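You operate a simulated robot arm through the tools that you are given. There is no shell and no other tool.

You run a simulated two-armed robot. Do the job below in one go: nothing can be reset, and whatever is moved stays where it is left.

## Task
Take the big grey cap and put it on the bottom shelf of the right rack. Take the small bin labelled "returns" from the fourth shelf from the bottom of the narrow rack and leave it on top of the medium carton on the top shelf of the left rack. Shut the right flap of the second big carton that stands open. Put one of the dry packs from the top of the low rack on the fault card there. Fetch the weight from the strapping bed and set it on the top of the low rack. Fetch the sign that says "free" from the long table and set it in the inside of the sealer. Open the left drawer of the right bench. The order is free. Set down upright: sign.

It is judged by the outcome, as a careful person would: the job done as asked, and still so three seconds after it is handed in. It fails if anything else is knocked over, pushed out of place, dropped, spilled or broken. Lids that push on must go on centred and level and be pressed home; caps that screw on are set level and turned clockwise until they are tight.

## Robot
Two 7-joint arms with fingered hands on one trunk, on a base that drives. Base frame: it is fixed to the floor where the robot stands at the start and does not move with it; the origin is under the middle of the robot, x ahead of it, y to its left, z up. Units: m, rad, N and s.
The left shoulder is at the start at [0.07, 0.132, 1.017], the right one opposite. With the tool pointing down near the work surface each hand reaches from about 0.38 to 0.64 m from the robot's upright axis, wherever it stands, measured 20 degrees to its own side. Places, roughly: big grey cap (4x4x2 cm) [1.2, 2.4, 0.8]; bottom shelf of the right rack [2.9, -0.1, 0.3]; dry pack [-4, 2, 0.75]; fault card [-3.5, 2.25, 0.75]; inside of the sealer (25x25 cm) [-1.38, 2.34, 0.82]; left drawer of the right bench [-2.1, -1.3, 0.6]; medium carton [2.75, 1.25, 1]; right flap of the second big carton [-3.3, 2.1, 0.6]; sign [-2, 2.25, 0.75]; small bin [0, 2.5, 1.25]; top of the low rack [-3.8, 2.1, 0.8]; weight [-2.75, 2, 0.75]. Payload 2.3 kg a hand.
The TCP of each hand is the grasp point between the finger pads, 0.025 m short of the fingertips. In the tool frame z runs along the fingers and y along their closing line. Largest opening 0.088 m; the body of the gripper starts 0.029 m behind the TCP. The gripper is a hand of 3 fingers: y runs from the thumb to the fingers, the wrist lies at [-0.013, -0.097, -0.162] in the tool frame, and closing takes about 1.5 s.
Orientation is that of the tool frame in the base frame, as [roll, pitch, yaw] about the fixed x, y, z axes, in that order (R = Rz(yaw) Ry(pitch) Rx(roll)). With the fingers straight down and the wrist toward the robot, the tool's x, y and z point along [0, 1, 0], [1, 0, 0] and [0, 0, -1] of the base frame.

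## Interface
- The arms move only by the tool nudge_tool. It takes "left_steps", "right_steps" or both (then of equal length, played together; a hand with none holds still); each is a list of rows, each a list of 2 entries, a list of its own where there are three numbers: the shift along the tool's x, y, z in units of 25 mm (1.0 is 25 mm), then the turn, a rotation vector about the tool's x, y, z in units of 8 degrees (1.0 is 8 degrees). In form: [[[x, y, z], [wx, wy, wz]], ...]. A call has 1 to 20 rows; each row shifts and turns the commanded pose from where the row before left it, along the tool's axes as they then stand. "left_grip" and "right_grip" are, for a hand that has rows, the closure in counts, from 0 (fully open) to 255 (shut), set as the call begins (left out, the last holds). A call with a number of a shift or a turn outside -1 to 1 is refused whole. A row lasts 0.2 s, in which the tool goes at most 0.05 m and 0.15 rad; a call with a longer step from one row to the next is refused whole, and so is a gripper value outside its range. A pose out of reach is approached as far as the arm can. The call stops where the force on the tool passes 40 N (or 10 N more than at its start, if that is more) or the arm is blocked; 0.2 s more then pass. The fingers move at their own pace (about 0.108 m/s each) and stop on an object; they squeeze with about 21 N. The grip force told is the motor's: it shows also when the fingers shut on nothing. Time passes only in rows, and 0.2 s behind the last, so rows that do not move let the fingers close. It gives the time, the measured TCP pose, the force on the tool (base axes), the opening and the grip force at its end, in the units of the frame above (readings bear some noise), with the torque about the TCP (base axes, N m) and any sound that the robot's microphone picked up.
- Cameras (640 x 400 px; columns grow to the right, rows downward): "scene" is now at [0.1345, -0.0047, 1.3299]; the picture's right is [-0.05, -1.00, 0.00], its down [-0.63, 0.03, -0.77] and it looks along [0.77, -0.04, -0.63] (base axes); focal length 262 px, centre (320, 200). "left" rides on the left gripper at [-0.058, -0.085, -0.099] in its tool frame; the picture's right is [-0.67, -0.35, 0.66], its down [0.69, -0.63, 0.37] and it looks along [0.28, 0.69, 0.66] (tool axes); focal length 261 px, centre (320, 200). "right" rides on the right gripper at [0.058, -0.085, -0.099] in its tool frame; the picture's right is [-0.67, 0.35, -0.66], its down [-0.69, -0.63, 0.37] and it looks along [-0.29, 0.69, 0.66] (tool axes); focal length 261 px, centre (320, 200). There is no depth. A picture from a camera that has moved, and an enlarged one, comes with that camera's place and axes in the base frame and with its lens.
- grab_frame(camera): a new picture of that camera. It takes no simulated time.
- raise_lower(by): slides the trunk up (or, below 0, down) by that many m; the arms and the scene camera ride with it, the base frame stays. It gives what a move gives, with no picture.
- roll_base(legs): drives the robot by 1 to 6 legs, each [ahead, left, turn to the left] in m, m and rad, along the robot's own axes; the way and the turn of a leg run together, so that a leg with both is an arc; at most 1.5 m and 3.142 rad a leg. The arms and the cameras ride along, it lands a little off, and it stops where it bumps. It gives what a move gives.
- move_fingers(index, middle, thumb_bend, thumb_turn, hand): sets how far each is bent, from 0 (flat) to 1 (curled in); at 0.3 the hand is open as for a grip, at 0.7 the pads meet at the TCP. One left out holds its place. A second passes; each finger stops where it meets its share of the squeeze, and holds until it gets a number again. A gripper value or a shape takes the hand back. It gives what a move gives, with no picture; readings hold the bend of each and the force on the fingers (four entries, about 0 where the hand has none), thumb and palm. thumb_turn goes from beside the hand (0) to across from the fingers (1), as for a grip.
- set_grasp(shape, hand): the hand has 3 fingers and takes this shape, open, in about a second: jaw (thumb against the fingers, like two jaws); tri (thumb and two fingers); tip (a fingertip pinch); poke (one finger out to press); point (the index stretched); flat (the hand flat); cup (the hand cupped); fist (a fist). The gripper value then closes the fingers along that shape, each until it touches; the sizes above hold for jaw. It gives what a move gives, with no picture.
- pan_tilt(pan, tilt): turns the head with the scene camera to pan (to the left, within 1.501 rad either way) and tilt (down, from -0.506 to 1.204), counted from straight ahead of the robot. It gives what a move gives.
- inspect(camera, box): a new picture of the part [left, top, right, bottom] of that camera's present view, enlarged. It takes no simulated time.
- close_job(): hands the job in; it is judged then, once.

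Places have to be worked out from the pictures, the camera data and where the tool is seen. Open the grippers and draw the arms clear of the work before you hand the job in, unless the task says otherwise.

The tools are called after "Request:" as a command line: name --argument value ..., lists and objects as JSON in quotes. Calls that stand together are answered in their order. nudge_tool: Moves the arms, as the interface text tells. Its arguments: {"type":"object","properties":{"left_steps":{"type":"array"},"left_grip":{"type":"number"},"right_steps":{"type":"array"},"right_grip":{"type":"number"}},"required":[]} The other tools are called the same way: raise_lower (by) slides the trunk up or down; set_grasp (shape, hand) gives the hand a shape; move_fingers (index, middle, thumb_bend, thumb_turn, hand) moves the fingers one by one; roll_base (legs) drives the base; pan_tilt (pan, tilt) turns the head that bears the scene camera; grab_frame (camera) takes a picture; inspect (camera, box) takes an enlarged picture of a part of a camera's view; close_job () hands the job in.

At the start:

```text
time_s: 0.0
left_ee_pos: [0.4438, 0.1625, 1.1012]
left_ee_rot: [3.141, 0.0, 1.572]
left_ft_force: [0.6, -0.3, -0.5]
left_moment: [-0.02, -0.02, 0.01]
left_grip_width: 0.088
left_gripper_force: 0.0
left_shape: jaw
left_bend: [0.3, 0.3, 0.3, 0.98]
left_finger forces: [0.0, 0.1, 0.1, 0.0, 0.0, 0.0]
right_ee_pos: [0.4092, -0.1947, 1.0799]
right_ee_rot: [-3.141, -0.001, 1.57]
right_ft_force: [0.8, -0.8, 0.5]
right_moment: [0.01, 0.01, 0.0]
right_grip_width: 0.0878
right_gripper_force: 0.0
right_shape: jaw
right_bend: [0.3, 0.3, 0.3, 0.98]
right_finger forces: [0.0, 0.1, 0.0, 0.0, 0.0, 0.0]
trunk travel left (down, up): [-0.575, 0.265]
robot x, y, heading: [0.0011, 0.0003, -0.002]
head pan, tilt: [-0.052, 0.688]
```

scene: 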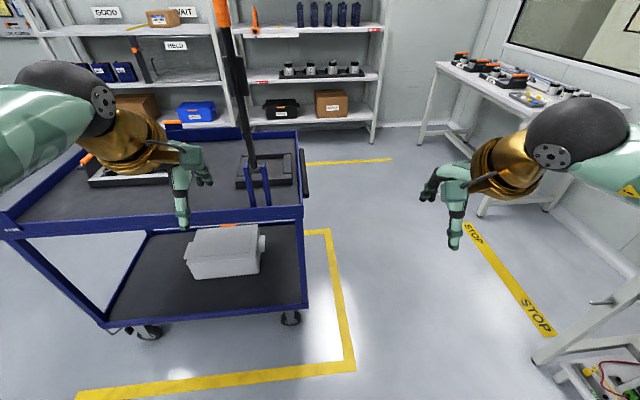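
right: 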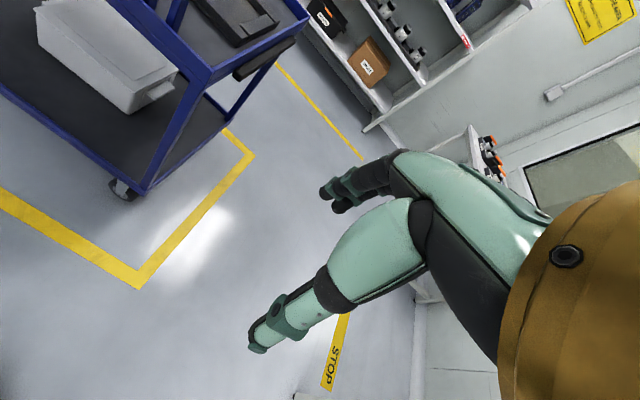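
left: 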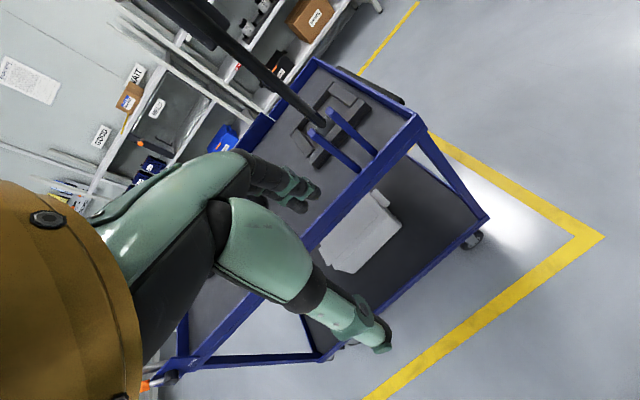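

I see a cart ahead with racks behind it. First I look around with the head to map the room.

Request:
pan_tilt --pan 0.0 --tilt 0.3

```text
time_s: 0.9
left_ee_pos: [0.443, 0.1621, 1.0998]
left_ee_rot: [-3.14, 0.001, 1.57]
left_ft_force: [0.9, 0.3, 0.7]
left_moment: [0.0, 0.02, 0.0]
left_grip_width: 0.0878
left_gripper_force: 0.1
left_shape: jaw
left_bend: [0.3, 0.3, 0.3, 0.98]
left_finger forces: [0.0, 0.0, 0.1, 0.1, 0.0, 0.1]
right_ee_pos: [0.4097, -0.1963, 1.0788]
right_ee_rot: [-3.141, 0.0, 1.572]
right_ft_force: [0.4, -0.3, 0.3]
right_moment: [-0.02, 0.02, -0.01]
right_grip_width: 0.0877
right_gripper_force: 0.0
right_shape: jaw
right_bend: [0.3, 0.3, 0.3, 0.98]
right_finger forces: [0.1, 0.0, 0.0, 0.0, 0.1, 0.0]
trunk travel left (down, up): [-0.575, 0.265]
robot x, y, heading: [0.0004, 0.0037, -0.002]
head pan, tilt: [0.0, 0.3]
```

Now I take the picture straight ahead.

Request:
grab_frame --camera "scene"

```text
taken
camera scene: at [0.1426, -0.0002, 1.3649], right [0.0, -1.0, 0.0], down [-0.3, 0.0, -0.95], along [0.95, 0.0, -0.3], focal length 262 px, centre (320, 200)
```

scene: 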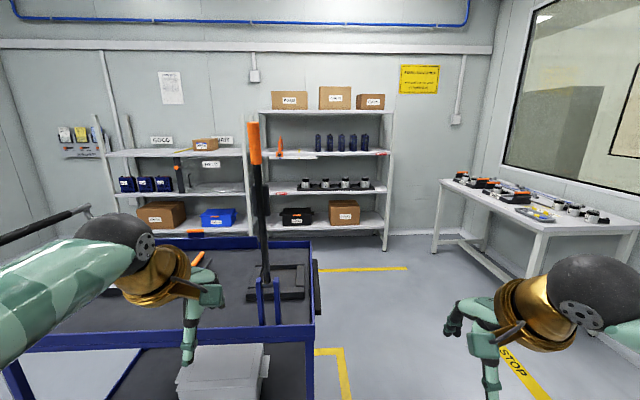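

Two racks stand against the wall ahead. I zoom into both of them.

Request:
inspect --camera "scene" --box '[80, 60, 260, 240]'

Request:
inspect --camera "scene" --box '[230, 70, 410, 260]'

Request:
pan_tilt --pan 1.0 --tilt 0.3

Request:
grab_frame --camera "scene"

Request:
pan_tilt --pan 1.5 --tilt 0.3

Request:
grab_frame --camera "scene"

Request:
pan_tilt --pan -1.2 --tilt 0.3

Request:
grab_frame --camera "scene"

```text
2.22 times, centred on (170, 150) of scene
camera zoom: at [0.1426, -0.0002, 1.3649], right [0.0, -1.0, 0.0], down [-0.3, 0.0, -0.95], along [0.95, 0.0, -0.3], focal length 583 px, centre (653, 311)
```

zoom: 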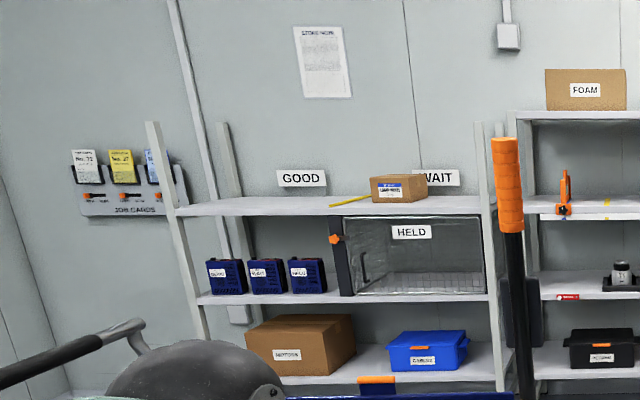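

```text
2.11 times, centred on (320, 165) of scene
camera zoom: at [0.1426, -0.0002, 1.3649], right [0.0, -1.0, 0.0], down [-0.3, 0.0, -0.95], along [0.95, 0.0, -0.3], focal length 552 px, centre (320, 274)
```

zoom: 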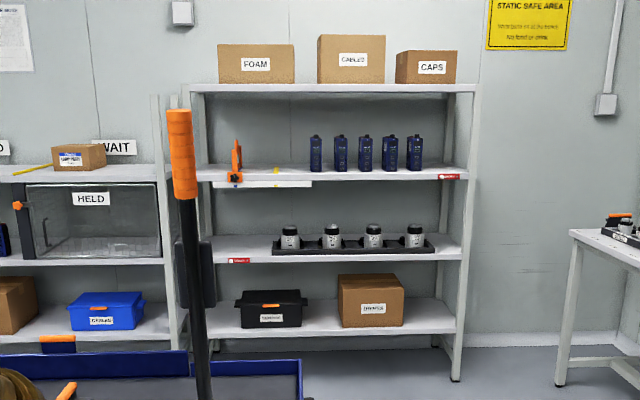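

```text
time_s: 2.1
left_ee_pos: [0.4437, 0.1631, 1.0997]
left_ee_rot: [3.141, -0.001, 1.57]
left_ft_force: [1.1, -0.1, 0.3]
left_moment: [0.0, 0.0, -0.03]
left_grip_width: 0.0877
left_gripper_force: 0.1
left_shape: jaw
left_bend: [0.3, 0.3, 0.3, 0.98]
left_finger forces: [0.1, 0.0, 0.1, 0.1, 0.0, 0.0]
right_ee_pos: [0.4099, -0.196, 1.0792]
right_ee_rot: [3.141, 0.001, 1.571]
right_ft_force: [0.8, 0.7, 0.9]
right_moment: [-0.02, 0.0, 0.0]
right_grip_width: 0.0877
right_gripper_force: 0.1
right_shape: jaw
right_bend: [0.3, 0.3, 0.3, 0.98]
right_finger forces: [0.0, 0.0, 0.0, 0.0, 0.1, 0.0]
trunk travel left (down, up): [-0.575, 0.265]
robot x, y, heading: [-0.0006, 0.0017, 0.003]
head pan, tilt: [1.0, 0.3]
```

```text
taken
camera scene: at [0.0998, 0.0783, 1.365], right [0.84, -0.54, 0.0], down [-0.16, -0.25, -0.96], along [0.52, 0.8, -0.3], focal length 262 px, centre (320, 200)
```

scene: 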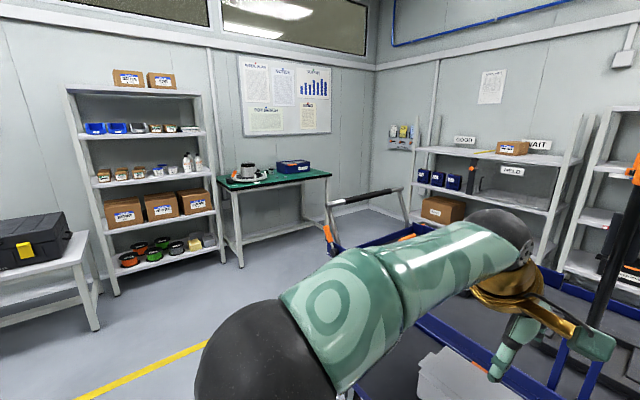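

```text
time_s: 3.1
left_ee_pos: [0.444, 0.1615, 1.1007]
left_ee_rot: [-3.138, 0.001, 1.57]
left_ft_force: [0.3, -0.6, 0.7]
left_moment: [0.0, -0.02, 0.03]
left_grip_width: 0.0877
left_gripper_force: 0.0
left_shape: jaw
left_bend: [0.3, 0.3, 0.3, 0.98]
left_finger forces: [0.0, 0.0, 0.0, 0.0, 0.1, 0.1]
right_ee_pos: [0.4098, -0.1945, 1.0796]
right_ee_rot: [3.141, -0.001, 1.57]
right_ft_force: [0.1, -0.4, -0.3]
right_moment: [0.05, -0.03, 0.01]
right_grip_width: 0.0875
right_gripper_force: 0.0
right_shape: jaw
right_bend: [0.3, 0.3, 0.3, 0.98]
right_finger forces: [0.0, 0.0, 0.1, 0.0, 0.0, 0.0]
trunk travel left (down, up): [-0.575, 0.265]
robot x, y, heading: [-0.0043, 0.0008, -0.001]
head pan, tilt: [1.499, 0.3]
```

```text
taken
camera scene: at [0.056, 0.0929, 1.365], right [1.0, -0.07, 0.0], down [-0.02, -0.29, -0.96], along [0.07, 0.95, -0.3], focal length 262 px, centre (320, 200)
```

scene: 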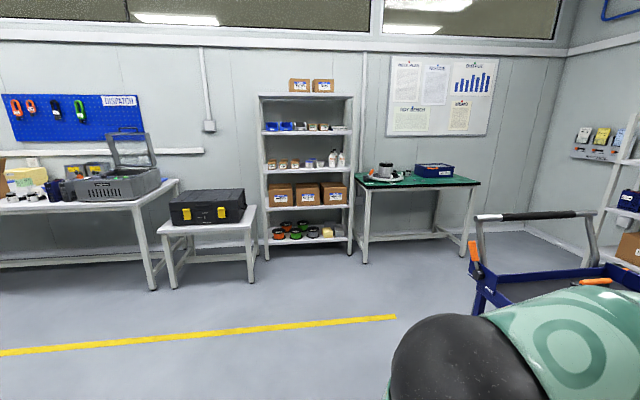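

```text
time_s: 5.5
left_ee_pos: [0.4445, 0.162, 1.1008]
left_ee_rot: [3.141, -0.001, 1.57]
left_ft_force: [0.1, -0.8, 0.5]
left_moment: [0.01, 0.03, 0.0]
left_grip_width: 0.0877
left_gripper_force: 0.1
left_shape: jaw
left_bend: [0.3, 0.3, 0.3, 0.98]
left_finger forces: [0.0, 0.0, 0.0, 0.0, 0.1, 0.0]
right_ee_pos: [0.4091, -0.196, 1.0802]
right_ee_rot: [3.14, 0.001, 1.571]
right_ft_force: [-0.6, -0.5, 0.8]
right_moment: [0.01, 0.0, 0.0]
right_grip_width: 0.0879
right_gripper_force: 0.0
right_shape: jaw
right_bend: [0.3, 0.3, 0.3, 0.98]
right_finger forces: [0.0, 0.0, 0.1, 0.0, 0.0, 0.0]
trunk travel left (down, up): [-0.575, 0.265]
robot x, y, heading: [0.0006, 0.0032, -0.007]
head pan, tilt: [-1.201, 0.3]
```

```text
taken
camera scene: at [0.083, -0.0872, 1.365], right [-0.93, -0.36, 0.0], down [-0.11, 0.28, -0.96], along [0.35, -0.89, -0.3], focal length 262 px, centre (320, 200)
```

scene: 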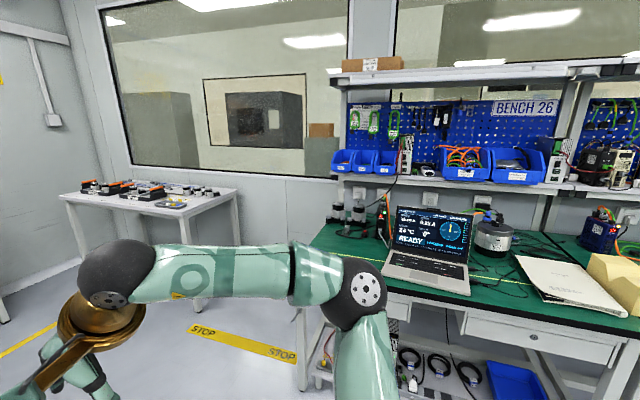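

The layout is becoming clear. I look to the right side and then to the left at lower tilt to see the floor space before driving.

Request:
pan_tilt --pan -1.5 --tilt 0.5

Request:
grab_frame --camera "scene"

Request:
pan_tilt --pan 0.5 --tilt 0.7

Request:
grab_frame --camera "scene"

Request:
pan_tilt --pan 1.5 --tilt 0.6

Request:
grab_frame --camera "scene"

```text
time_s: 6.3
left_ee_pos: [0.4436, 0.1635, 1.1003]
left_ee_rot: [-3.141, 0.0, 1.57]
left_ft_force: [0.4, -0.8, 0.1]
left_moment: [-0.01, -0.02, 0.0]
left_grip_width: 0.0877
left_gripper_force: 0.0
left_shape: jaw
left_bend: [0.3, 0.3, 0.3, 0.98]
left_finger forces: [0.0, 0.0, 0.0, 0.0, 0.0, 0.0]
right_ee_pos: [0.4089, -0.1959, 1.0804]
right_ee_rot: [3.14, 0.0, 1.57]
right_ft_force: [-0.1, 0.0, 0.5]
right_moment: [0.0, 0.02, 0.03]
right_grip_width: 0.0875
right_gripper_force: 0.0
right_shape: jaw
right_bend: [0.3, 0.3, 0.3, 0.98]
right_finger forces: [0.1, 0.1, 0.1, 0.0, 0.1, 0.0]
trunk travel left (down, up): [-0.575, 0.265]
robot x, y, heading: [-0.0004, -0.0024, 0.0]
head pan, tilt: [-1.499, 0.499]
```

```text
taken
camera scene: at [0.0558, -0.0909, 1.3466], right [-1.0, -0.07, 0.0], down [-0.03, 0.48, -0.88], along [0.06, -0.88, -0.48], focal length 262 px, centre (320, 200)
```

scene: 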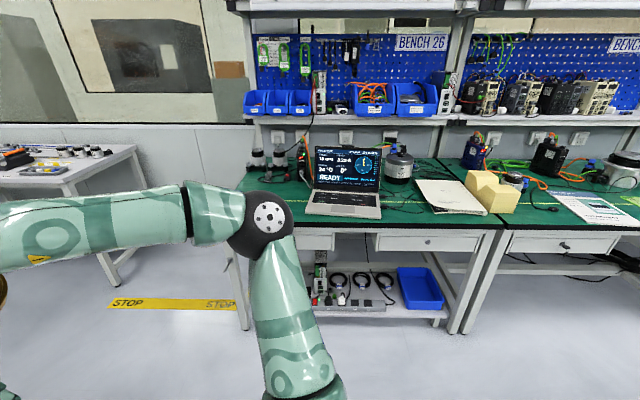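

```text
time_s: 8.2
left_ee_pos: [0.4435, 0.1613, 1.1006]
left_ee_rot: [3.141, 0.001, 1.569]
left_ft_force: [0.3, 0.1, -0.5]
left_moment: [-0.01, 0.0, 0.02]
left_grip_width: 0.0878
left_gripper_force: 0.1
left_shape: jaw
left_bend: [0.3, 0.3, 0.3, 0.98]
left_finger forces: [0.0, 0.1, 0.1, 0.0, 0.1, 0.0]
right_ee_pos: [0.4097, -0.1959, 1.0796]
right_ee_rot: [3.14, 0.0, 1.57]
right_ft_force: [0.6, -0.8, 0.2]
right_moment: [-0.03, 0.02, -0.01]
right_grip_width: 0.0876
right_gripper_force: 0.2
right_shape: jaw
right_bend: [0.3, 0.3, 0.3, 0.98]
right_finger forces: [0.0, 0.1, 0.0, 0.0, 0.0, 0.0]
trunk travel left (down, up): [-0.575, 0.265]
robot x, y, heading: [0.0014, -0.0016, 0.001]
head pan, tilt: [0.499, 0.7]
```

```text
taken
camera scene: at [0.1238, 0.0404, 1.3289], right [0.48, -0.88, 0.0], down [-0.57, -0.31, -0.76], along [0.67, 0.37, -0.64], focal length 262 px, centre (320, 200)
```

scene: 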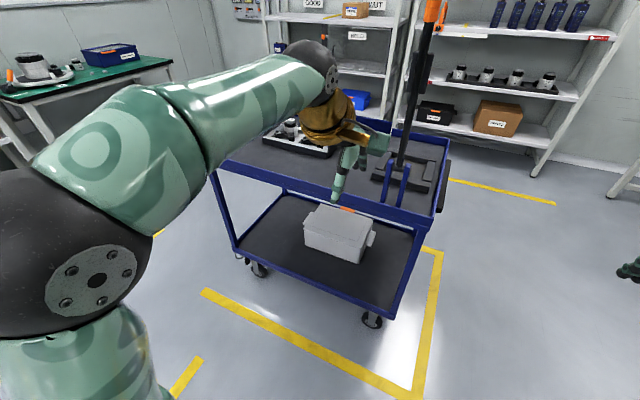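

```text
time_s: 9.5
left_ee_pos: [0.4432, 0.1623, 1.1006]
left_ee_rot: [3.141, 0.0, 1.57]
left_ft_force: [-0.1, 0.1, -0.2]
left_moment: [-0.01, -0.02, 0.02]
left_grip_width: 0.0879
left_gripper_force: 0.0
left_shape: jaw
left_bend: [0.3, 0.3, 0.3, 0.98]
left_finger forces: [0.0, 0.1, 0.0, 0.0, 0.0, 0.1]
right_ee_pos: [0.4088, -0.1959, 1.0796]
right_ee_rot: [-3.141, 0.0, 1.57]
right_ft_force: [0.7, -0.2, 0.6]
right_moment: [-0.01, 0.03, 0.06]
right_grip_width: 0.0876
right_gripper_force: 0.0
right_shape: jaw
right_bend: [0.3, 0.3, 0.3, 0.98]
right_finger forces: [0.1, 0.0, 0.0, 0.1, 0.0, 0.0]
trunk travel left (down, up): [-0.575, 0.265]
robot x, y, heading: [-0.0001, 0.0024, -0.003]
head pan, tilt: [1.499, 0.6]
```

```text
taken
camera scene: at [0.0556, 0.088, 1.3375], right [1.0, -0.07, 0.0], down [-0.04, -0.56, -0.83], along [0.06, 0.82, -0.56], focal length 262 px, centre (320, 200)
```

scene: 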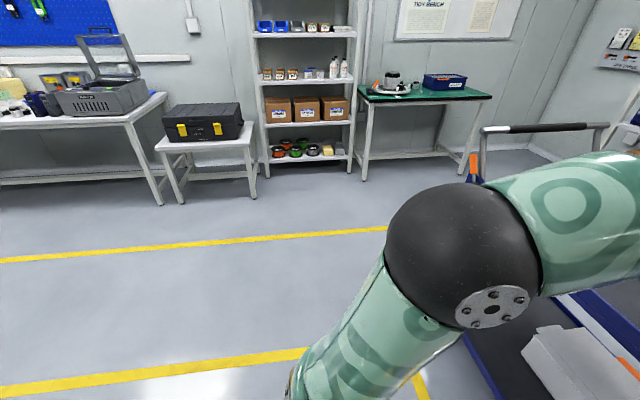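

The floor is clear to the left. I back off a little, turn left to face the narrow rack and drive to about y=1.4.

Request:
roll_base --legs '[[-0.25, 0, 0], [0, 0, 1.571], [1.3, -0.25, 0]]'

Request:
pan_tilt --pan 0.0 --tilt 0.2

Request:
grab_frame --camera "scene"

```text
time_s: 21.3
left_ee_pos: [-0.1848, 1.7386, 1.1012]
left_ee_rot: [3.141, -0.001, -3.125]
left_ft_force: [-0.2, 0.0, 0.5]
left_moment: [-0.03, 0.01, -0.01]
left_grip_width: 0.0876
left_gripper_force: 0.0
left_shape: jaw
left_bend: [0.3, 0.3, 0.3, 0.98]
left_finger forces: [0.0, 0.0, 0.1, 0.0, 0.0, 0.0]
right_ee_pos: [0.1731, 1.711, 1.0794]
right_ee_rot: [-3.141, 0.001, -3.126]
right_ft_force: [0.1, -0.1, 0.1]
right_moment: [0.02, 0.01, 0.04]
right_grip_width: 0.0877
right_gripper_force: 0.0
right_shape: jaw
right_bend: [0.3, 0.3, 0.3, 0.98]
right_finger forces: [0.0, 0.0, 0.0, 0.0, 0.1, 0.1]
trunk travel left (down, up): [-0.575, 0.265]
robot x, y, heading: [-0.0134, 1.3, 1.591]
head pan, tilt: [1.499, 0.6]
```

```text
time_s: 22.9
left_ee_pos: [-0.1845, 1.74, 1.1014]
left_ee_rot: [-3.141, -0.001, -3.125]
left_ft_force: [-1.2, -0.3, -0.3]
left_moment: [-0.01, -0.02, 0.03]
left_grip_width: 0.0875
left_gripper_force: 0.1
left_shape: jaw
left_bend: [0.3, 0.3, 0.3, 0.98]
left_finger forces: [0.1, 0.0, 0.0, 0.0, 0.0, 0.0]
right_ee_pos: [0.1734, 1.7113, 1.08]
right_ee_rot: [3.141, 0.0, -3.126]
right_ft_force: [-0.1, 0.3, 0.0]
right_moment: [0.0, 0.01, 0.0]
right_grip_width: 0.0875
right_gripper_force: 0.1
right_shape: jaw
right_bend: [0.3, 0.3, 0.3, 0.98]
right_finger forces: [0.1, 0.0, 0.1, 0.0, 0.1, 0.0]
trunk travel left (down, up): [-0.575, 0.265]
robot x, y, heading: [-0.0185, 1.2993, 1.588]
head pan, tilt: [0.0, 0.201]
```

```text
taken
camera scene: at [-0.0193, 1.442, 1.3742], right [1.0, 0.02, 0.0], down [0.0, -0.2, -0.98], along [-0.02, 0.98, -0.2], focal length 262 px, centre (320, 200)
```

scene: 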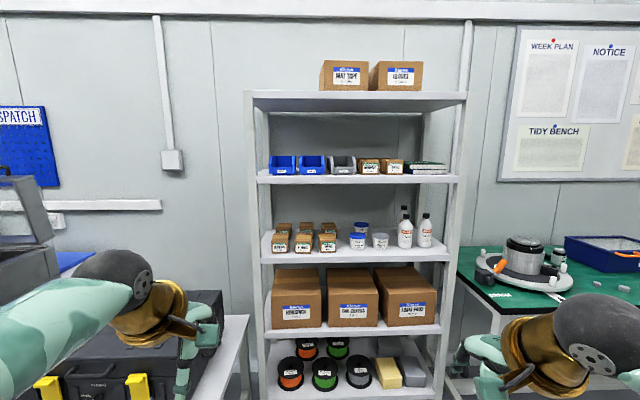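

I zoom in on the fourth shelf and the green table.

Request:
inspect --camera "scene" --box '[250, 135, 460, 265]'

Request:
inspect --camera "scene" --box '[440, 200, 640, 320]'

```text
3.05 times, centred on (355, 200) of scene
camera zoom: at [-0.0193, 1.442, 1.3742], right [1.0, 0.02, 0.0], down [0.0, -0.2, -0.98], along [-0.02, 0.98, -0.2], focal length 799 px, centre (213, 200)
```

zoom: 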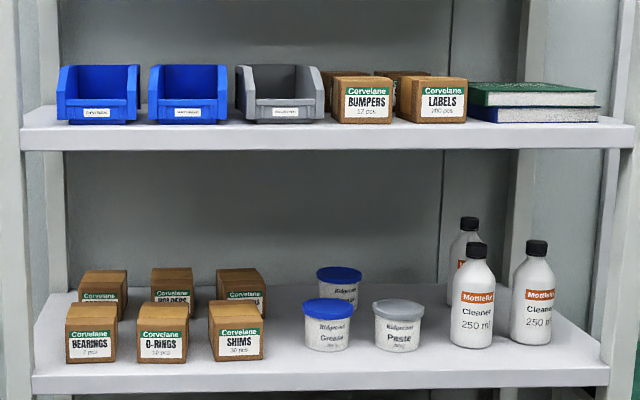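

```text
3.20 times, centred on (540, 260) of scene
camera zoom: at [-0.0193, 1.442, 1.3742], right [1.0, 0.02, 0.0], down [0.0, -0.2, -0.98], along [-0.02, 0.98, -0.2], focal length 839 px, centre (-384, 8)
```

zoom: 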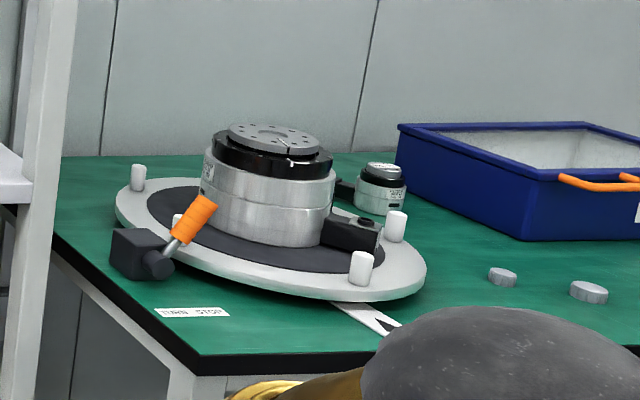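

Two grey caps lie on the green table, the bigger one to the right. I zoom in to read the bin labels.

Request:
inspect --camera "scene" --box '[265, 150, 365, 180]'

Request:
inspect --camera "scene" --box '[290, 160, 370, 180]'

```text
6.40 times, centred on (315, 165) of scene
camera zoom: at [-0.0193, 1.442, 1.3742], right [1.0, 0.02, 0.0], down [0.0, -0.2, -0.98], along [-0.02, 0.98, -0.2], focal length 1678 px, centre (352, 424)
```

zoom: 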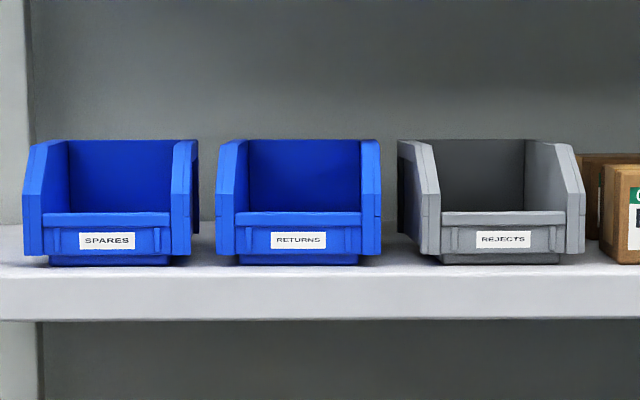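

```text
8.00 times, centred on (330, 170) of scene
camera zoom: at [-0.0193, 1.442, 1.3742], right [1.0, 0.02, 0.0], down [0.0, -0.2, -0.98], along [-0.02, 0.98, -0.2], focal length 2098 px, centre (240, 440)
```

zoom: 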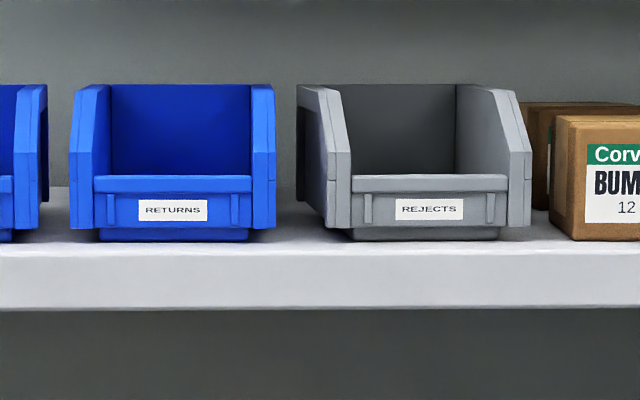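

The middle blue bin is "RETURNS". I raise the trunk for a second viewpoint to triangulate the bin and give the arms the height.

Request:
raise_lower --by 0.2

Request:
pan_tilt --pan 0.0 --tilt 0.35

Request:
grab_frame --camera "scene"

Request:
inspect --camera "scene" --box '[265, 150, 365, 212]'

```text
time_s: 25.1
left_ee_pos: [-0.1851, 1.7392, 1.301]
left_ee_rot: [3.141, 0.0, -3.126]
left_ft_force: [0.1, 0.2, -0.7]
left_moment: [0.01, 0.01, 0.01]
left_grip_width: 0.0877
left_gripper_force: 0.1
left_shape: jaw
left_bend: [0.3, 0.3, 0.3, 0.98]
left_finger forces: [0.1, 0.0, 0.0, 0.1, 0.0, 0.0]
right_ee_pos: [0.1734, 1.7109, 1.2798]
right_ee_rot: [3.14, -0.001, -3.125]
right_ft_force: [0.6, 0.2, 0.4]
right_moment: [0.02, 0.02, -0.01]
right_grip_width: 0.0875
right_gripper_force: 0.0
right_shape: jaw
right_bend: [0.3, 0.3, 0.3, 0.98]
right_finger forces: [0.1, 0.1, 0.0, 0.0, 0.0, 0.1]
trunk travel left (down, up): [-0.775, 0.065]
robot x, y, heading: [-0.0182, 1.3016, 1.587]
head pan, tilt: [0.0, 0.201]
```

```text
time_s: 25.8
left_ee_pos: [-0.1857, 1.7398, 1.3013]
left_ee_rot: [-3.141, -0.001, -3.125]
left_ft_force: [0.1, 0.2, 0.7]
left_moment: [-0.02, -0.04, -0.04]
left_grip_width: 0.0875
left_gripper_force: 0.0
left_shape: jaw
left_bend: [0.3, 0.3, 0.3, 0.98]
left_finger forces: [0.0, 0.1, 0.0, 0.0, 0.0, 0.1]
right_ee_pos: [0.173, 1.7111, 1.2787]
right_ee_rot: [3.141, 0.001, -3.127]
right_ft_force: [-0.4, 0.0, 0.0]
right_moment: [0.01, -0.01, -0.02]
right_grip_width: 0.0876
right_gripper_force: 0.0
right_shape: jaw
right_bend: [0.3, 0.3, 0.3, 0.98]
right_finger forces: [0.1, 0.0, 0.0, 0.1, 0.0, 0.0]
trunk travel left (down, up): [-0.775, 0.065]
robot x, y, heading: [-0.0177, 1.2989, 1.589]
head pan, tilt: [0.0, 0.351]
```

```text
taken
camera scene: at [-0.0192, 1.4421, 1.5603], right [1.0, 0.02, 0.0], down [0.01, -0.34, -0.94], along [-0.01, 0.94, -0.34], focal length 262 px, centre (320, 200)
```

scene: 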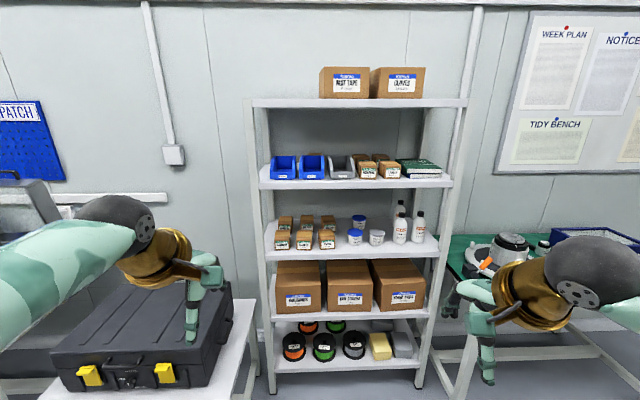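

```text
6.40 times, centred on (315, 181) of scene
camera zoom: at [-0.0192, 1.4421, 1.5603], right [1.0, 0.02, 0.0], down [0.01, -0.34, -0.94], along [-0.01, 0.94, -0.34], focal length 1678 px, centre (352, 322)
```

zoom: 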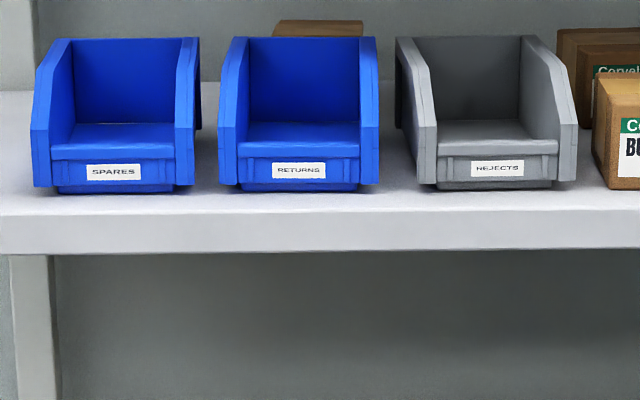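

The RETURNS bin's lip is at about (-0.07, 2.51, 1.29), width ~0.105 m. I'll first fetch the big cap with the right hand; I drive ahead and then sideways to the green table.

Request:
roll_base --legs '[[0.42, 0, -0.017], [0, -1.07, 0]]'

Request:
pan_tilt --pan -0.1 --tilt 0.8

Request:
grab_frame --camera "scene"

```text
time_s: 33.5
left_ee_pos: [0.8993, 2.1548, 1.3004]
left_ee_rot: [3.141, 0.001, 3.117]
left_ft_force: [-0.1, 0.1, -0.6]
left_moment: [0.02, -0.04, -0.02]
left_grip_width: 0.0877
left_gripper_force: 0.0
left_shape: jaw
left_bend: [0.3, 0.3, 0.3, 0.98]
left_finger forces: [0.1, 0.0, 0.1, 0.0, 0.1, 0.0]
right_ee_pos: [1.2557, 2.1127, 1.2793]
right_ee_rot: [3.141, 0.001, 3.117]
right_ft_force: [0.6, 0.0, 0.1]
right_moment: [-0.01, 0.01, -0.01]
right_grip_width: 0.0876
right_gripper_force: 0.1
right_shape: jaw
right_bend: [0.3, 0.3, 0.3, 0.98]
right_finger forces: [0.0, 0.0, 0.0, 0.0, 0.1, 0.0]
trunk travel left (down, up): [-0.775, 0.065]
robot x, y, heading: [1.0518, 1.7038, 1.546]
head pan, tilt: [0.0, 0.351]
```

```text
time_s: 34.4
left_ee_pos: [0.8999, 2.156, 1.3006]
left_ee_rot: [3.14, 0.0, 3.119]
left_ft_force: [-0.4, -0.4, -0.6]
left_moment: [0.01, 0.01, -0.01]
left_grip_width: 0.0879
left_gripper_force: 0.1
left_shape: jaw
left_bend: [0.3, 0.3, 0.3, 0.98]
left_finger forces: [0.0, 0.0, 0.1, 0.1, 0.1, 0.0]
right_ee_pos: [1.2576, 2.1133, 1.2798]
right_ee_rot: [3.14, 0.0, 3.117]
right_ft_force: [-0.3, -0.1, -0.6]
right_moment: [0.01, -0.04, 0.02]
right_grip_width: 0.0875
right_gripper_force: 0.0
right_shape: jaw
right_bend: [0.3, 0.3, 0.3, 0.98]
right_finger forces: [0.0, 0.0, 0.1, 0.0, 0.0, 0.0]
trunk travel left (down, up): [-0.775, 0.065]
robot x, y, heading: [1.0509, 1.7069, 1.544]
head pan, tilt: [-0.099, 0.799]
```

```text
taken
camera scene: at [1.0618, 1.8382, 1.5207], right [0.99, -0.12, 0.0], down [-0.09, -0.71, -0.7], along [0.09, 0.69, -0.72], focal length 262 px, centre (320, 200)
```

scene: 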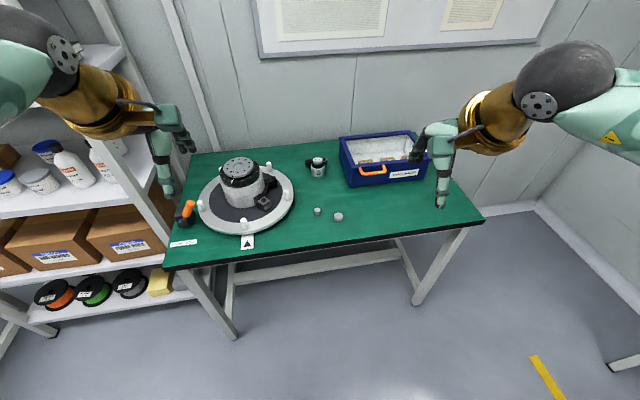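

Both caps are visible. I zoom in for exact pixels.

Request:
inspect --camera "scene" --box '[288, 190, 368, 240]'

```text
8.00 times, centred on (328, 215) of scene
camera zoom: at [1.0618, 1.8382, 1.5207], right [0.99, -0.12, 0.0], down [-0.09, -0.71, -0.7], along [0.09, 0.69, -0.72], focal length 2098 px, centre (256, 80)
```

zoom: 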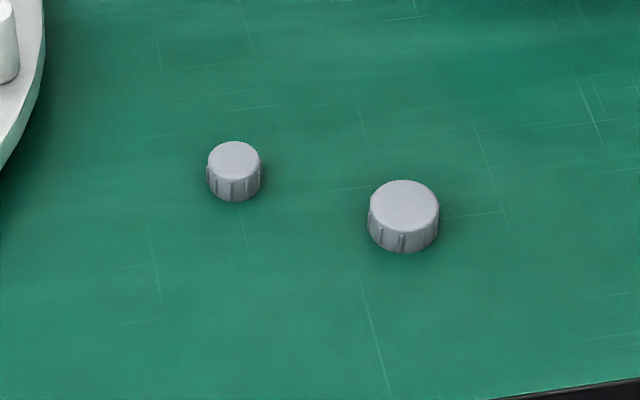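

By triangulation the big cap's top is at about (1.205, 2.440, 0.808) and the table at ~0.79. I drive ahead 0.2 m and lower the trunk to working height.

Request:
roll_base --legs '[[0.2, 0, 0.026]]'

Request:
raise_lower --by -0.2

Request:
pan_tilt --pan -0.2 --tilt 0.9

Request:
grab_frame --camera "scene"

Request:
grab_frame --camera "right"

```text
time_s: 36.0
left_ee_pos: [0.8922, 2.3478, 1.302]
left_ee_rot: [3.138, 0.0, -3.141]
left_ft_force: [-0.6, 0.0, 0.1]
left_moment: [0.01, 0.01, -0.02]
left_grip_width: 0.0879
left_gripper_force: 0.1
left_shape: jaw
left_bend: [0.3, 0.3, 0.3, 0.98]
left_finger forces: [0.0, 0.1, 0.0, 0.1, 0.0, 0.1]
right_ee_pos: [1.2491, 2.3148, 1.2797]
right_ee_rot: [3.138, 0.0, -3.141]
right_ft_force: [0.4, 0.2, 0.2]
right_moment: [0.02, 0.02, -0.01]
right_grip_width: 0.0877
right_gripper_force: 0.0
right_shape: jaw
right_bend: [0.3, 0.3, 0.3, 0.98]
right_finger forces: [0.1, 0.1, 0.1, 0.1, 0.1, 0.1]
trunk travel left (down, up): [-0.775, 0.065]
robot x, y, heading: [1.052, 1.9074, 1.567]
head pan, tilt: [-0.099, 0.799]
```

```text
time_s: 38.2
left_ee_pos: [0.8921, 2.3522, 1.1017]
left_ee_rot: [3.14, 0.0, 3.141]
left_ft_force: [0.1, -0.3, 0.0]
left_moment: [-0.03, -0.01, 0.01]
left_grip_width: 0.0876
left_gripper_force: 0.0
left_shape: jaw
left_bend: [0.3, 0.3, 0.3, 0.98]
left_finger forces: [0.1, 0.0, 0.1, 0.0, 0.1, 0.0]
right_ee_pos: [1.2486, 2.3184, 1.0791]
right_ee_rot: [3.141, -0.001, -3.141]
right_ft_force: [0.2, 0.3, -0.6]
right_moment: [-0.01, -0.03, -0.01]
right_grip_width: 0.0877
right_gripper_force: 0.1
right_shape: jaw
right_bend: [0.3, 0.3, 0.3, 0.98]
right_finger forces: [0.1, 0.1, 0.0, 0.0, 0.0, 0.0]
trunk travel left (down, up): [-0.575, 0.265]
robot x, y, heading: [1.0537, 1.9097, 1.573]
head pan, tilt: [-0.099, 0.799]
```

```text
time_s: 38.9
left_ee_pos: [0.8926, 2.3524, 1.1012]
left_ee_rot: [-3.141, 0.0, -3.142]
left_ft_force: [0.4, -0.6, 0.4]
left_moment: [0.0, -0.04, -0.02]
left_grip_width: 0.0878
left_gripper_force: 0.1
left_shape: jaw
left_bend: [0.3, 0.3, 0.3, 0.98]
left_finger forces: [0.0, 0.1, 0.0, 0.0, 0.0, 0.0]
right_ee_pos: [1.2491, 2.3179, 1.0792]
right_ee_rot: [-3.14, 0.0, 3.141]
right_ft_force: [-0.6, -1.0, 0.2]
right_moment: [0.02, 0.02, 0.01]
right_grip_width: 0.0877
right_gripper_force: 0.0
right_shape: jaw
right_bend: [0.3, 0.3, 0.3, 0.98]
right_finger forces: [0.1, 0.1, 0.0, 0.0, 0.0, 0.0]
trunk travel left (down, up): [-0.575, 0.265]
robot x, y, heading: [1.0558, 1.9067, 1.571]
head pan, tilt: [-0.201, 0.901]
```

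```text
taken
camera scene: at [1.068, 2.033, 1.3127], right [0.98, -0.2, 0.0], down [-0.16, -0.77, -0.62], along [0.12, 0.61, -0.78], focal length 262 px, centre (320, 200)
```

scene: 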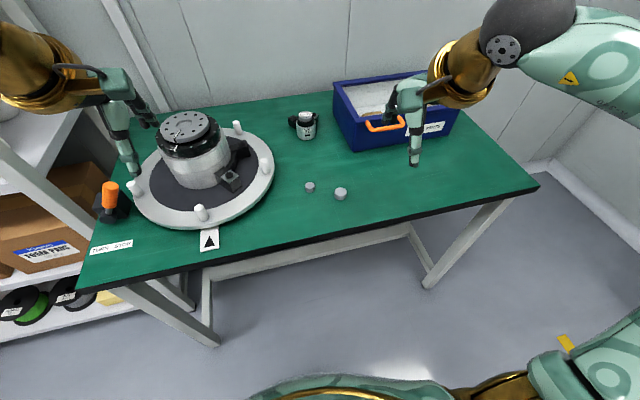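

```text
taken
camera right: at [1.1908, 2.2332, 1.1792], right [0.67, 0.35, 0.66], down [0.69, -0.63, -0.37], along [0.29, 0.69, -0.66], focal length 261 px, centre (320, 200)
```

right: 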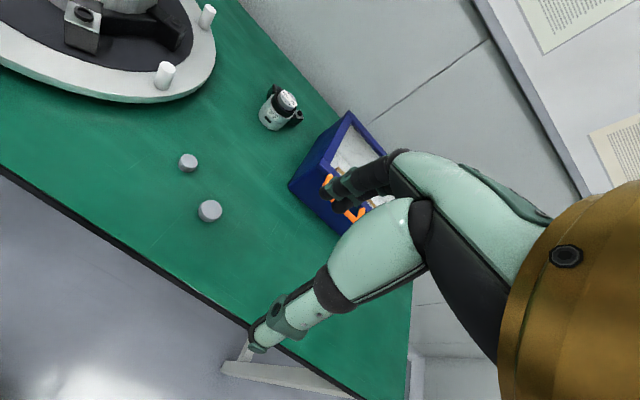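

Both cameras agree: the big cap centre is at (1.204, 2.436). I bring the right hand to about 6 cm above it.

Request:
nudge_tool --right_steps '[[[0.6, 1, 0], [0, 0, 0]], [[0.6, 1, 0], [0, 0, 0]], [[0.6, 1, 0.3], [0, 0, 0]], [[0, 1, 1], [0, 0, 0]], [[0, 0.76, 1], [0, 0, 0]], [[0, 0, 1], [0, 0, 0]], [[0, 0, 1], [0, 0, 0]], [[0, 0, 1], [0, 0, 0]], [[0, 0, 1], [0, 0, 0]], [[0, 0, 1], [0, 0, 0]], [[0, 0, 1], [0, 0, 0]], [[0, 0, 0], [0, 0, 0]]]' --right_grip 0

Request:
grab_frame --camera "right"

Request:
grab_frame --camera "scene"

```text
time_s: 41.5
left_ee_pos: [0.8918, 2.3525, 1.1001]
left_ee_rot: [3.141, 0.0, -3.14]
left_ft_force: [0.1, 0.1, 0.3]
left_moment: [0.0, 0.02, 0.0]
left_grip_width: 0.0876
left_gripper_force: 0.1
left_shape: jaw
left_bend: [0.3, 0.3, 0.3, 0.98]
left_finger forces: [0.0, 0.0, 0.0, 0.1, 0.0, 0.0]
right_ee_pos: [1.2032, 2.4385, 0.8697]
right_ee_rot: [-3.141, -0.001, -3.141]
right_ft_force: [0.4, -0.8, -0.9]
right_moment: [0.02, -0.02, -0.01]
right_grip_width: 0.0881
right_gripper_force: 0.0
right_shape: jaw
right_bend: [0.3, 0.3, 0.3, 0.98]
right_finger forces: [0.0, 0.0, 0.1, 0.0, 0.1, 0.0]
trunk travel left (down, up): [-0.575, 0.265]
robot x, y, heading: [1.0546, 1.9088, 1.574]
head pan, tilt: [-0.201, 0.901]
```

```text
taken
camera right: at [1.1458, 2.3524, 0.9704], right [0.67, 0.35, 0.66], down [0.69, -0.63, -0.37], along [0.29, 0.69, -0.66], focal length 261 px, centre (320, 200)
```

right: 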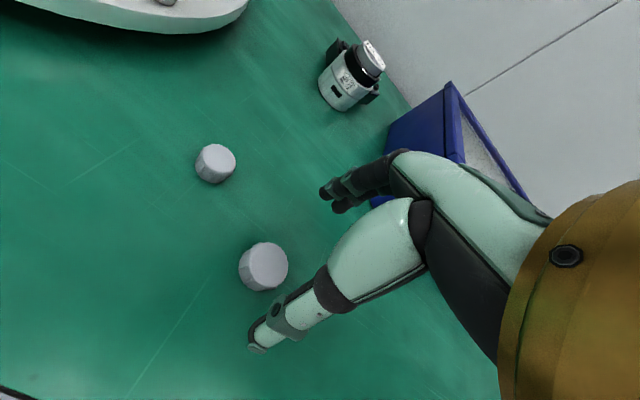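

```text
taken
camera scene: at [1.068, 2.0328, 1.3127], right [0.98, -0.2, 0.0], down [-0.16, -0.77, -0.62], along [0.12, 0.61, -0.78], focal length 262 px, centre (320, 200)
```

scene: 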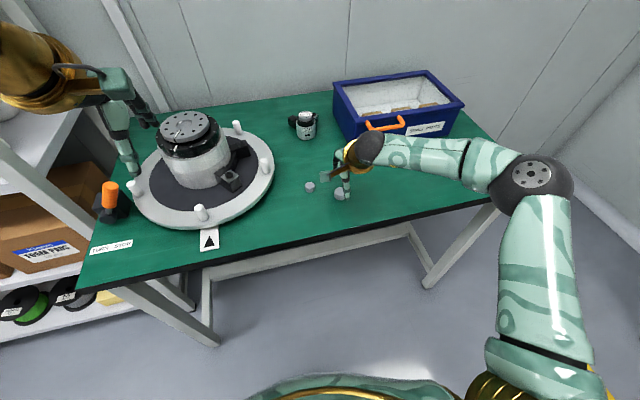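

The hand is centred within a few millimetres. I lower it to TCP z≈0.82 and shift 3 mm back, then close.

Request:
nudge_tool --right_steps '[[[-0.05, -0.12, 0.6], [0, 0, 0]], [[0, 0, 0.6], [0, 0, 0]], [[0, 0, 0.5], [0, 0, 0]], [[0, 0, 0.2], [0, 0, 0]], [[0, 0, 0], [0, 0, 0]]]' --right_grip 0

Request:
grab_frame --camera "right"

```text
time_s: 42.7
left_ee_pos: [0.8925, 2.3505, 1.102]
left_ee_rot: [3.141, 0.0, -3.14]
left_ft_force: [0.3, -0.2, 0.5]
left_moment: [-0.04, 0.0, 0.01]
left_grip_width: 0.0877
left_gripper_force: 0.1
left_shape: jaw
left_bend: [0.3, 0.3, 0.3, 0.98]
left_finger forces: [0.0, 0.0, 0.0, 0.0, 0.0, 0.1]
right_ee_pos: [1.2065, 2.4336, 0.8246]
right_ee_rot: [3.141, 0.001, 3.141]
right_ft_force: [-0.1, -0.4, 5.6]
right_moment: [0.29, -0.05, -0.01]
right_grip_width: 0.0875
right_gripper_force: 0.0
right_shape: jaw
right_bend: [0.3, 0.3, 0.3, 0.98]
right_finger forces: [0.1, 5.3, 0.0, 0.1, 0.0, 0.1]
trunk travel left (down, up): [-0.575, 0.265]
robot x, y, heading: [1.0515, 1.9061, 1.572]
head pan, tilt: [-0.201, 0.901]
```

```text
taken
camera right: at [1.1467, 2.3485, 0.9244], right [0.67, 0.35, 0.66], down [0.69, -0.63, -0.37], along [0.29, 0.7, -0.66], focal length 261 px, centre (320, 200)
```

right: 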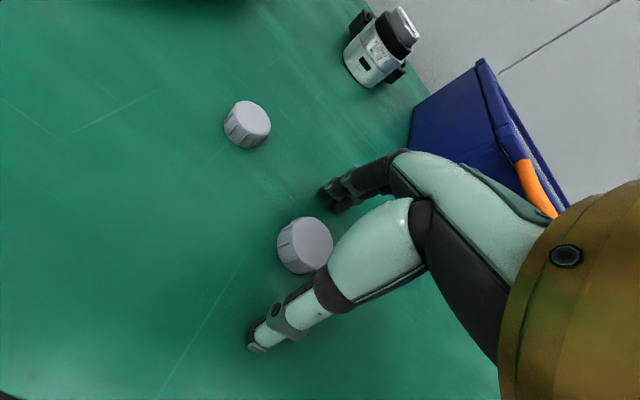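

The middle finger touched the table lightly. I rise 4 mm and close the hand on the cap slowly.

Request:
nudge_tool --right_steps '[[[0, 0, -0.16], [0, 0, 0]], [[0, 0, 0], [0, 0, 0]]]' --right_grip 90

Request:
nudge_tool --right_steps '[[[0, 0, 0], [0, 0, 0]], [[0, 0, 0], [0, 0, 0]], [[0, 0, 0], [0, 0, 0]], [[0, 0, 0], [0, 0, 0]]]' --right_grip 130

Request:
grab_frame --camera "right"

```text
time_s: 43.3
left_ee_pos: [0.8919, 2.352, 1.1005]
left_ee_rot: [-3.141, -0.001, 3.141]
left_ft_force: [-0.1, 1.0, 0.4]
left_moment: [0.01, -0.02, -0.03]
left_grip_width: 0.0876
left_gripper_force: 0.1
left_shape: jaw
left_bend: [0.3, 0.3, 0.3, 0.98]
left_finger forces: [0.0, 0.0, 0.1, 0.0, 0.1, 0.0]
right_ee_pos: [1.2059, 2.4338, 0.8279]
right_ee_rot: [-3.14, 0.0, 3.141]
right_ft_force: [0.0, -0.7, 3.3]
right_moment: [0.04, 0.01, -0.01]
right_grip_width: 0.0241
right_gripper_force: 19.7
right_shape: jaw
right_bend: [0.72, 0.41, 0.74, 1.0]
right_finger forces: [18.6, 0.1, 0.0, 0.0, 20.2, 0.1]
trunk travel left (down, up): [-0.575, 0.265]
robot x, y, heading: [1.0517, 1.9045, 1.57]
head pan, tilt: [-0.201, 0.901]
```

```text
time_s: 44.3
left_ee_pos: [0.8917, 2.353, 1.1005]
left_ee_rot: [-3.141, 0.001, 3.141]
left_ft_force: [0.1, -0.2, 0.2]
left_moment: [0.02, 0.0, 0.0]
left_grip_width: 0.0877
left_gripper_force: 0.0
left_shape: jaw
left_bend: [0.3, 0.3, 0.3, 0.98]
left_finger forces: [0.0, 0.0, 0.0, 0.1, 0.1, 0.0]
right_ee_pos: [1.2053, 2.4365, 0.8274]
right_ee_rot: [-3.142, -0.001, 3.141]
right_ft_force: [0.3, -0.6, 0.2]
right_moment: [-0.01, 0.0, 0.04]
right_grip_width: 0.0429
right_gripper_force: 0.0
right_shape: jaw
right_bend: [0.74, 0.45, 0.7, 1.0]
right_finger forces: [0.0, 0.0, 0.0, 0.0, 0.0, 0.0]
trunk travel left (down, up): [-0.575, 0.265]
robot x, y, heading: [1.0522, 1.9093, 1.568]
head pan, tilt: [-0.201, 0.901]
```

```text
taken
camera right: at [1.1472, 2.35, 0.9276], right [0.67, 0.35, 0.66], down [0.69, -0.63, -0.37], along [0.29, 0.69, -0.66], focal length 261 px, centre (320, 200)
```

right: 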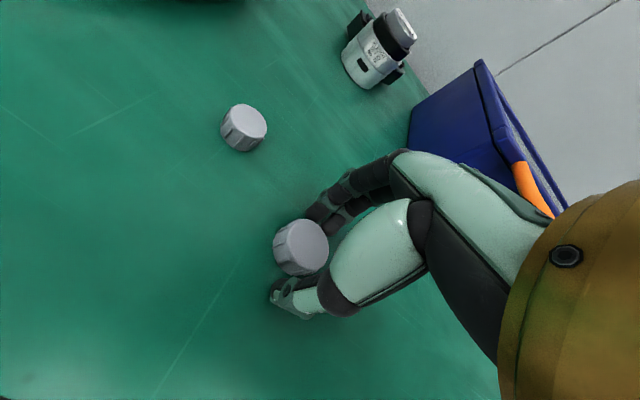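

The readings show the squeeze came off again; I zoom in to see how the fingers sit around the cap.

Request:
inspect --camera "right" --box '[240, 170, 400, 320]'

Request:
inspect --camera "scene" --box '[300, 130, 400, 220]'

```text
2.67 times, centred on (320, 245) of right
camera zoom: at [1.1472, 2.35, 0.9276], right [0.67, 0.35, 0.66], down [0.69, -0.63, -0.37], along [0.29, 0.69, -0.66], focal length 695 px, centre (320, 80)
```

zoom: 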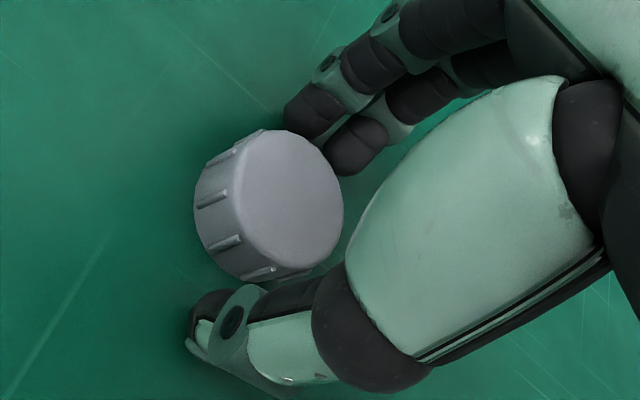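

```text
4.44 times, centred on (350, 175) of scene
camera zoom: at [1.068, 2.0332, 1.3127], right [0.98, -0.2, 0.0], down [-0.16, -0.77, -0.62], along [0.12, 0.61, -0.78], focal length 1166 px, centre (187, 311)
```

zoom: 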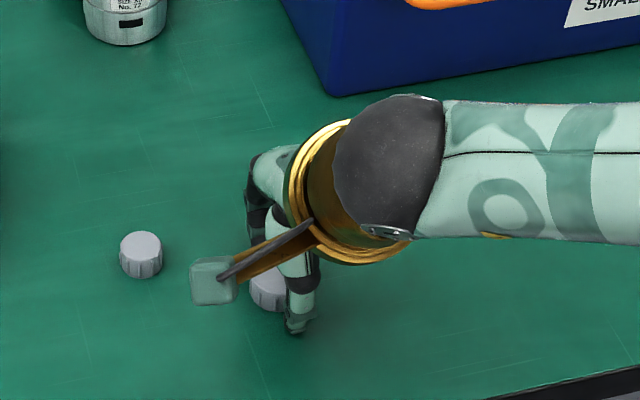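

The cap sits between thumb and both fingers, but the hand is only closed to 43 mm. I close fully and wait.

Request:
nudge_tool --right_steps '[[[0.1, 0.05, 0], [0, 0, 0]], [[0, 0, 0], [0, 0, 0]], [[0, 0, 0], [0, 0, 0]], [[0, 0, 0], [0, 0, 0]], [[0, 0, 0], [0, 0, 0]], [[0, 0, 0], [0, 0, 0]], [[0, 0, 0], [0, 0, 0]], [[0, 0, 0], [0, 0, 0]]]' --right_grip 255

Request:
inspect --camera "right" --box '[240, 170, 400, 320]'

```text
time_s: 46.1
left_ee_pos: [0.8913, 2.3531, 1.1003]
left_ee_rot: [-3.14, 0.0, 3.14]
left_ft_force: [0.1, -0.1, -0.1]
left_moment: [0.01, -0.01, -0.02]
left_grip_width: 0.0876
left_gripper_force: 0.0
left_shape: jaw
left_bend: [0.3, 0.3, 0.3, 0.98]
left_finger forces: [0.0, 0.0, 0.0, 0.1, 0.0, 0.1]
right_ee_pos: [1.2029, 2.4359, 0.8287]
right_ee_rot: [-3.141, 0.0, -3.141]
right_ft_force: [0.0, -1.2, 0.0]
right_moment: [0.01, -0.01, 0.01]
right_grip_width: 0.0233
right_gripper_force: 21.4
right_shape: jaw
right_bend: [0.74, 0.58, 0.74, 1.0]
right_finger forces: [12.6, 5.6, 0.0, 0.0, 18.2, 0.0]
trunk travel left (down, up): [-0.575, 0.265]
robot x, y, heading: [1.0533, 1.905, 1.577]
head pan, tilt: [-0.201, 0.901]
```

```text
2.67 times, centred on (320, 245) of right
camera zoom: at [1.1444, 2.3505, 0.9281], right [0.67, 0.35, 0.66], down [0.69, -0.63, -0.37], along [0.29, 0.69, -0.66], focal length 695 px, centre (320, 80)
```

zoom: 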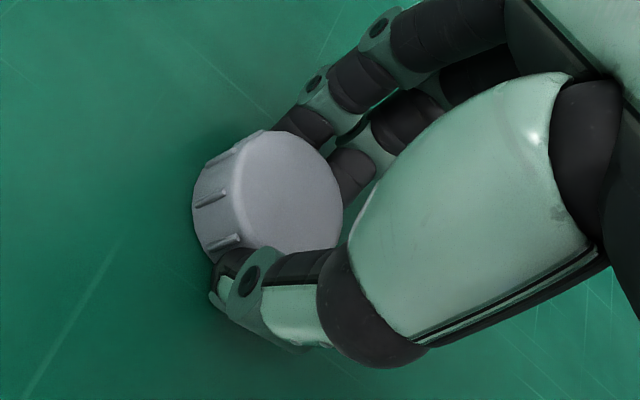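

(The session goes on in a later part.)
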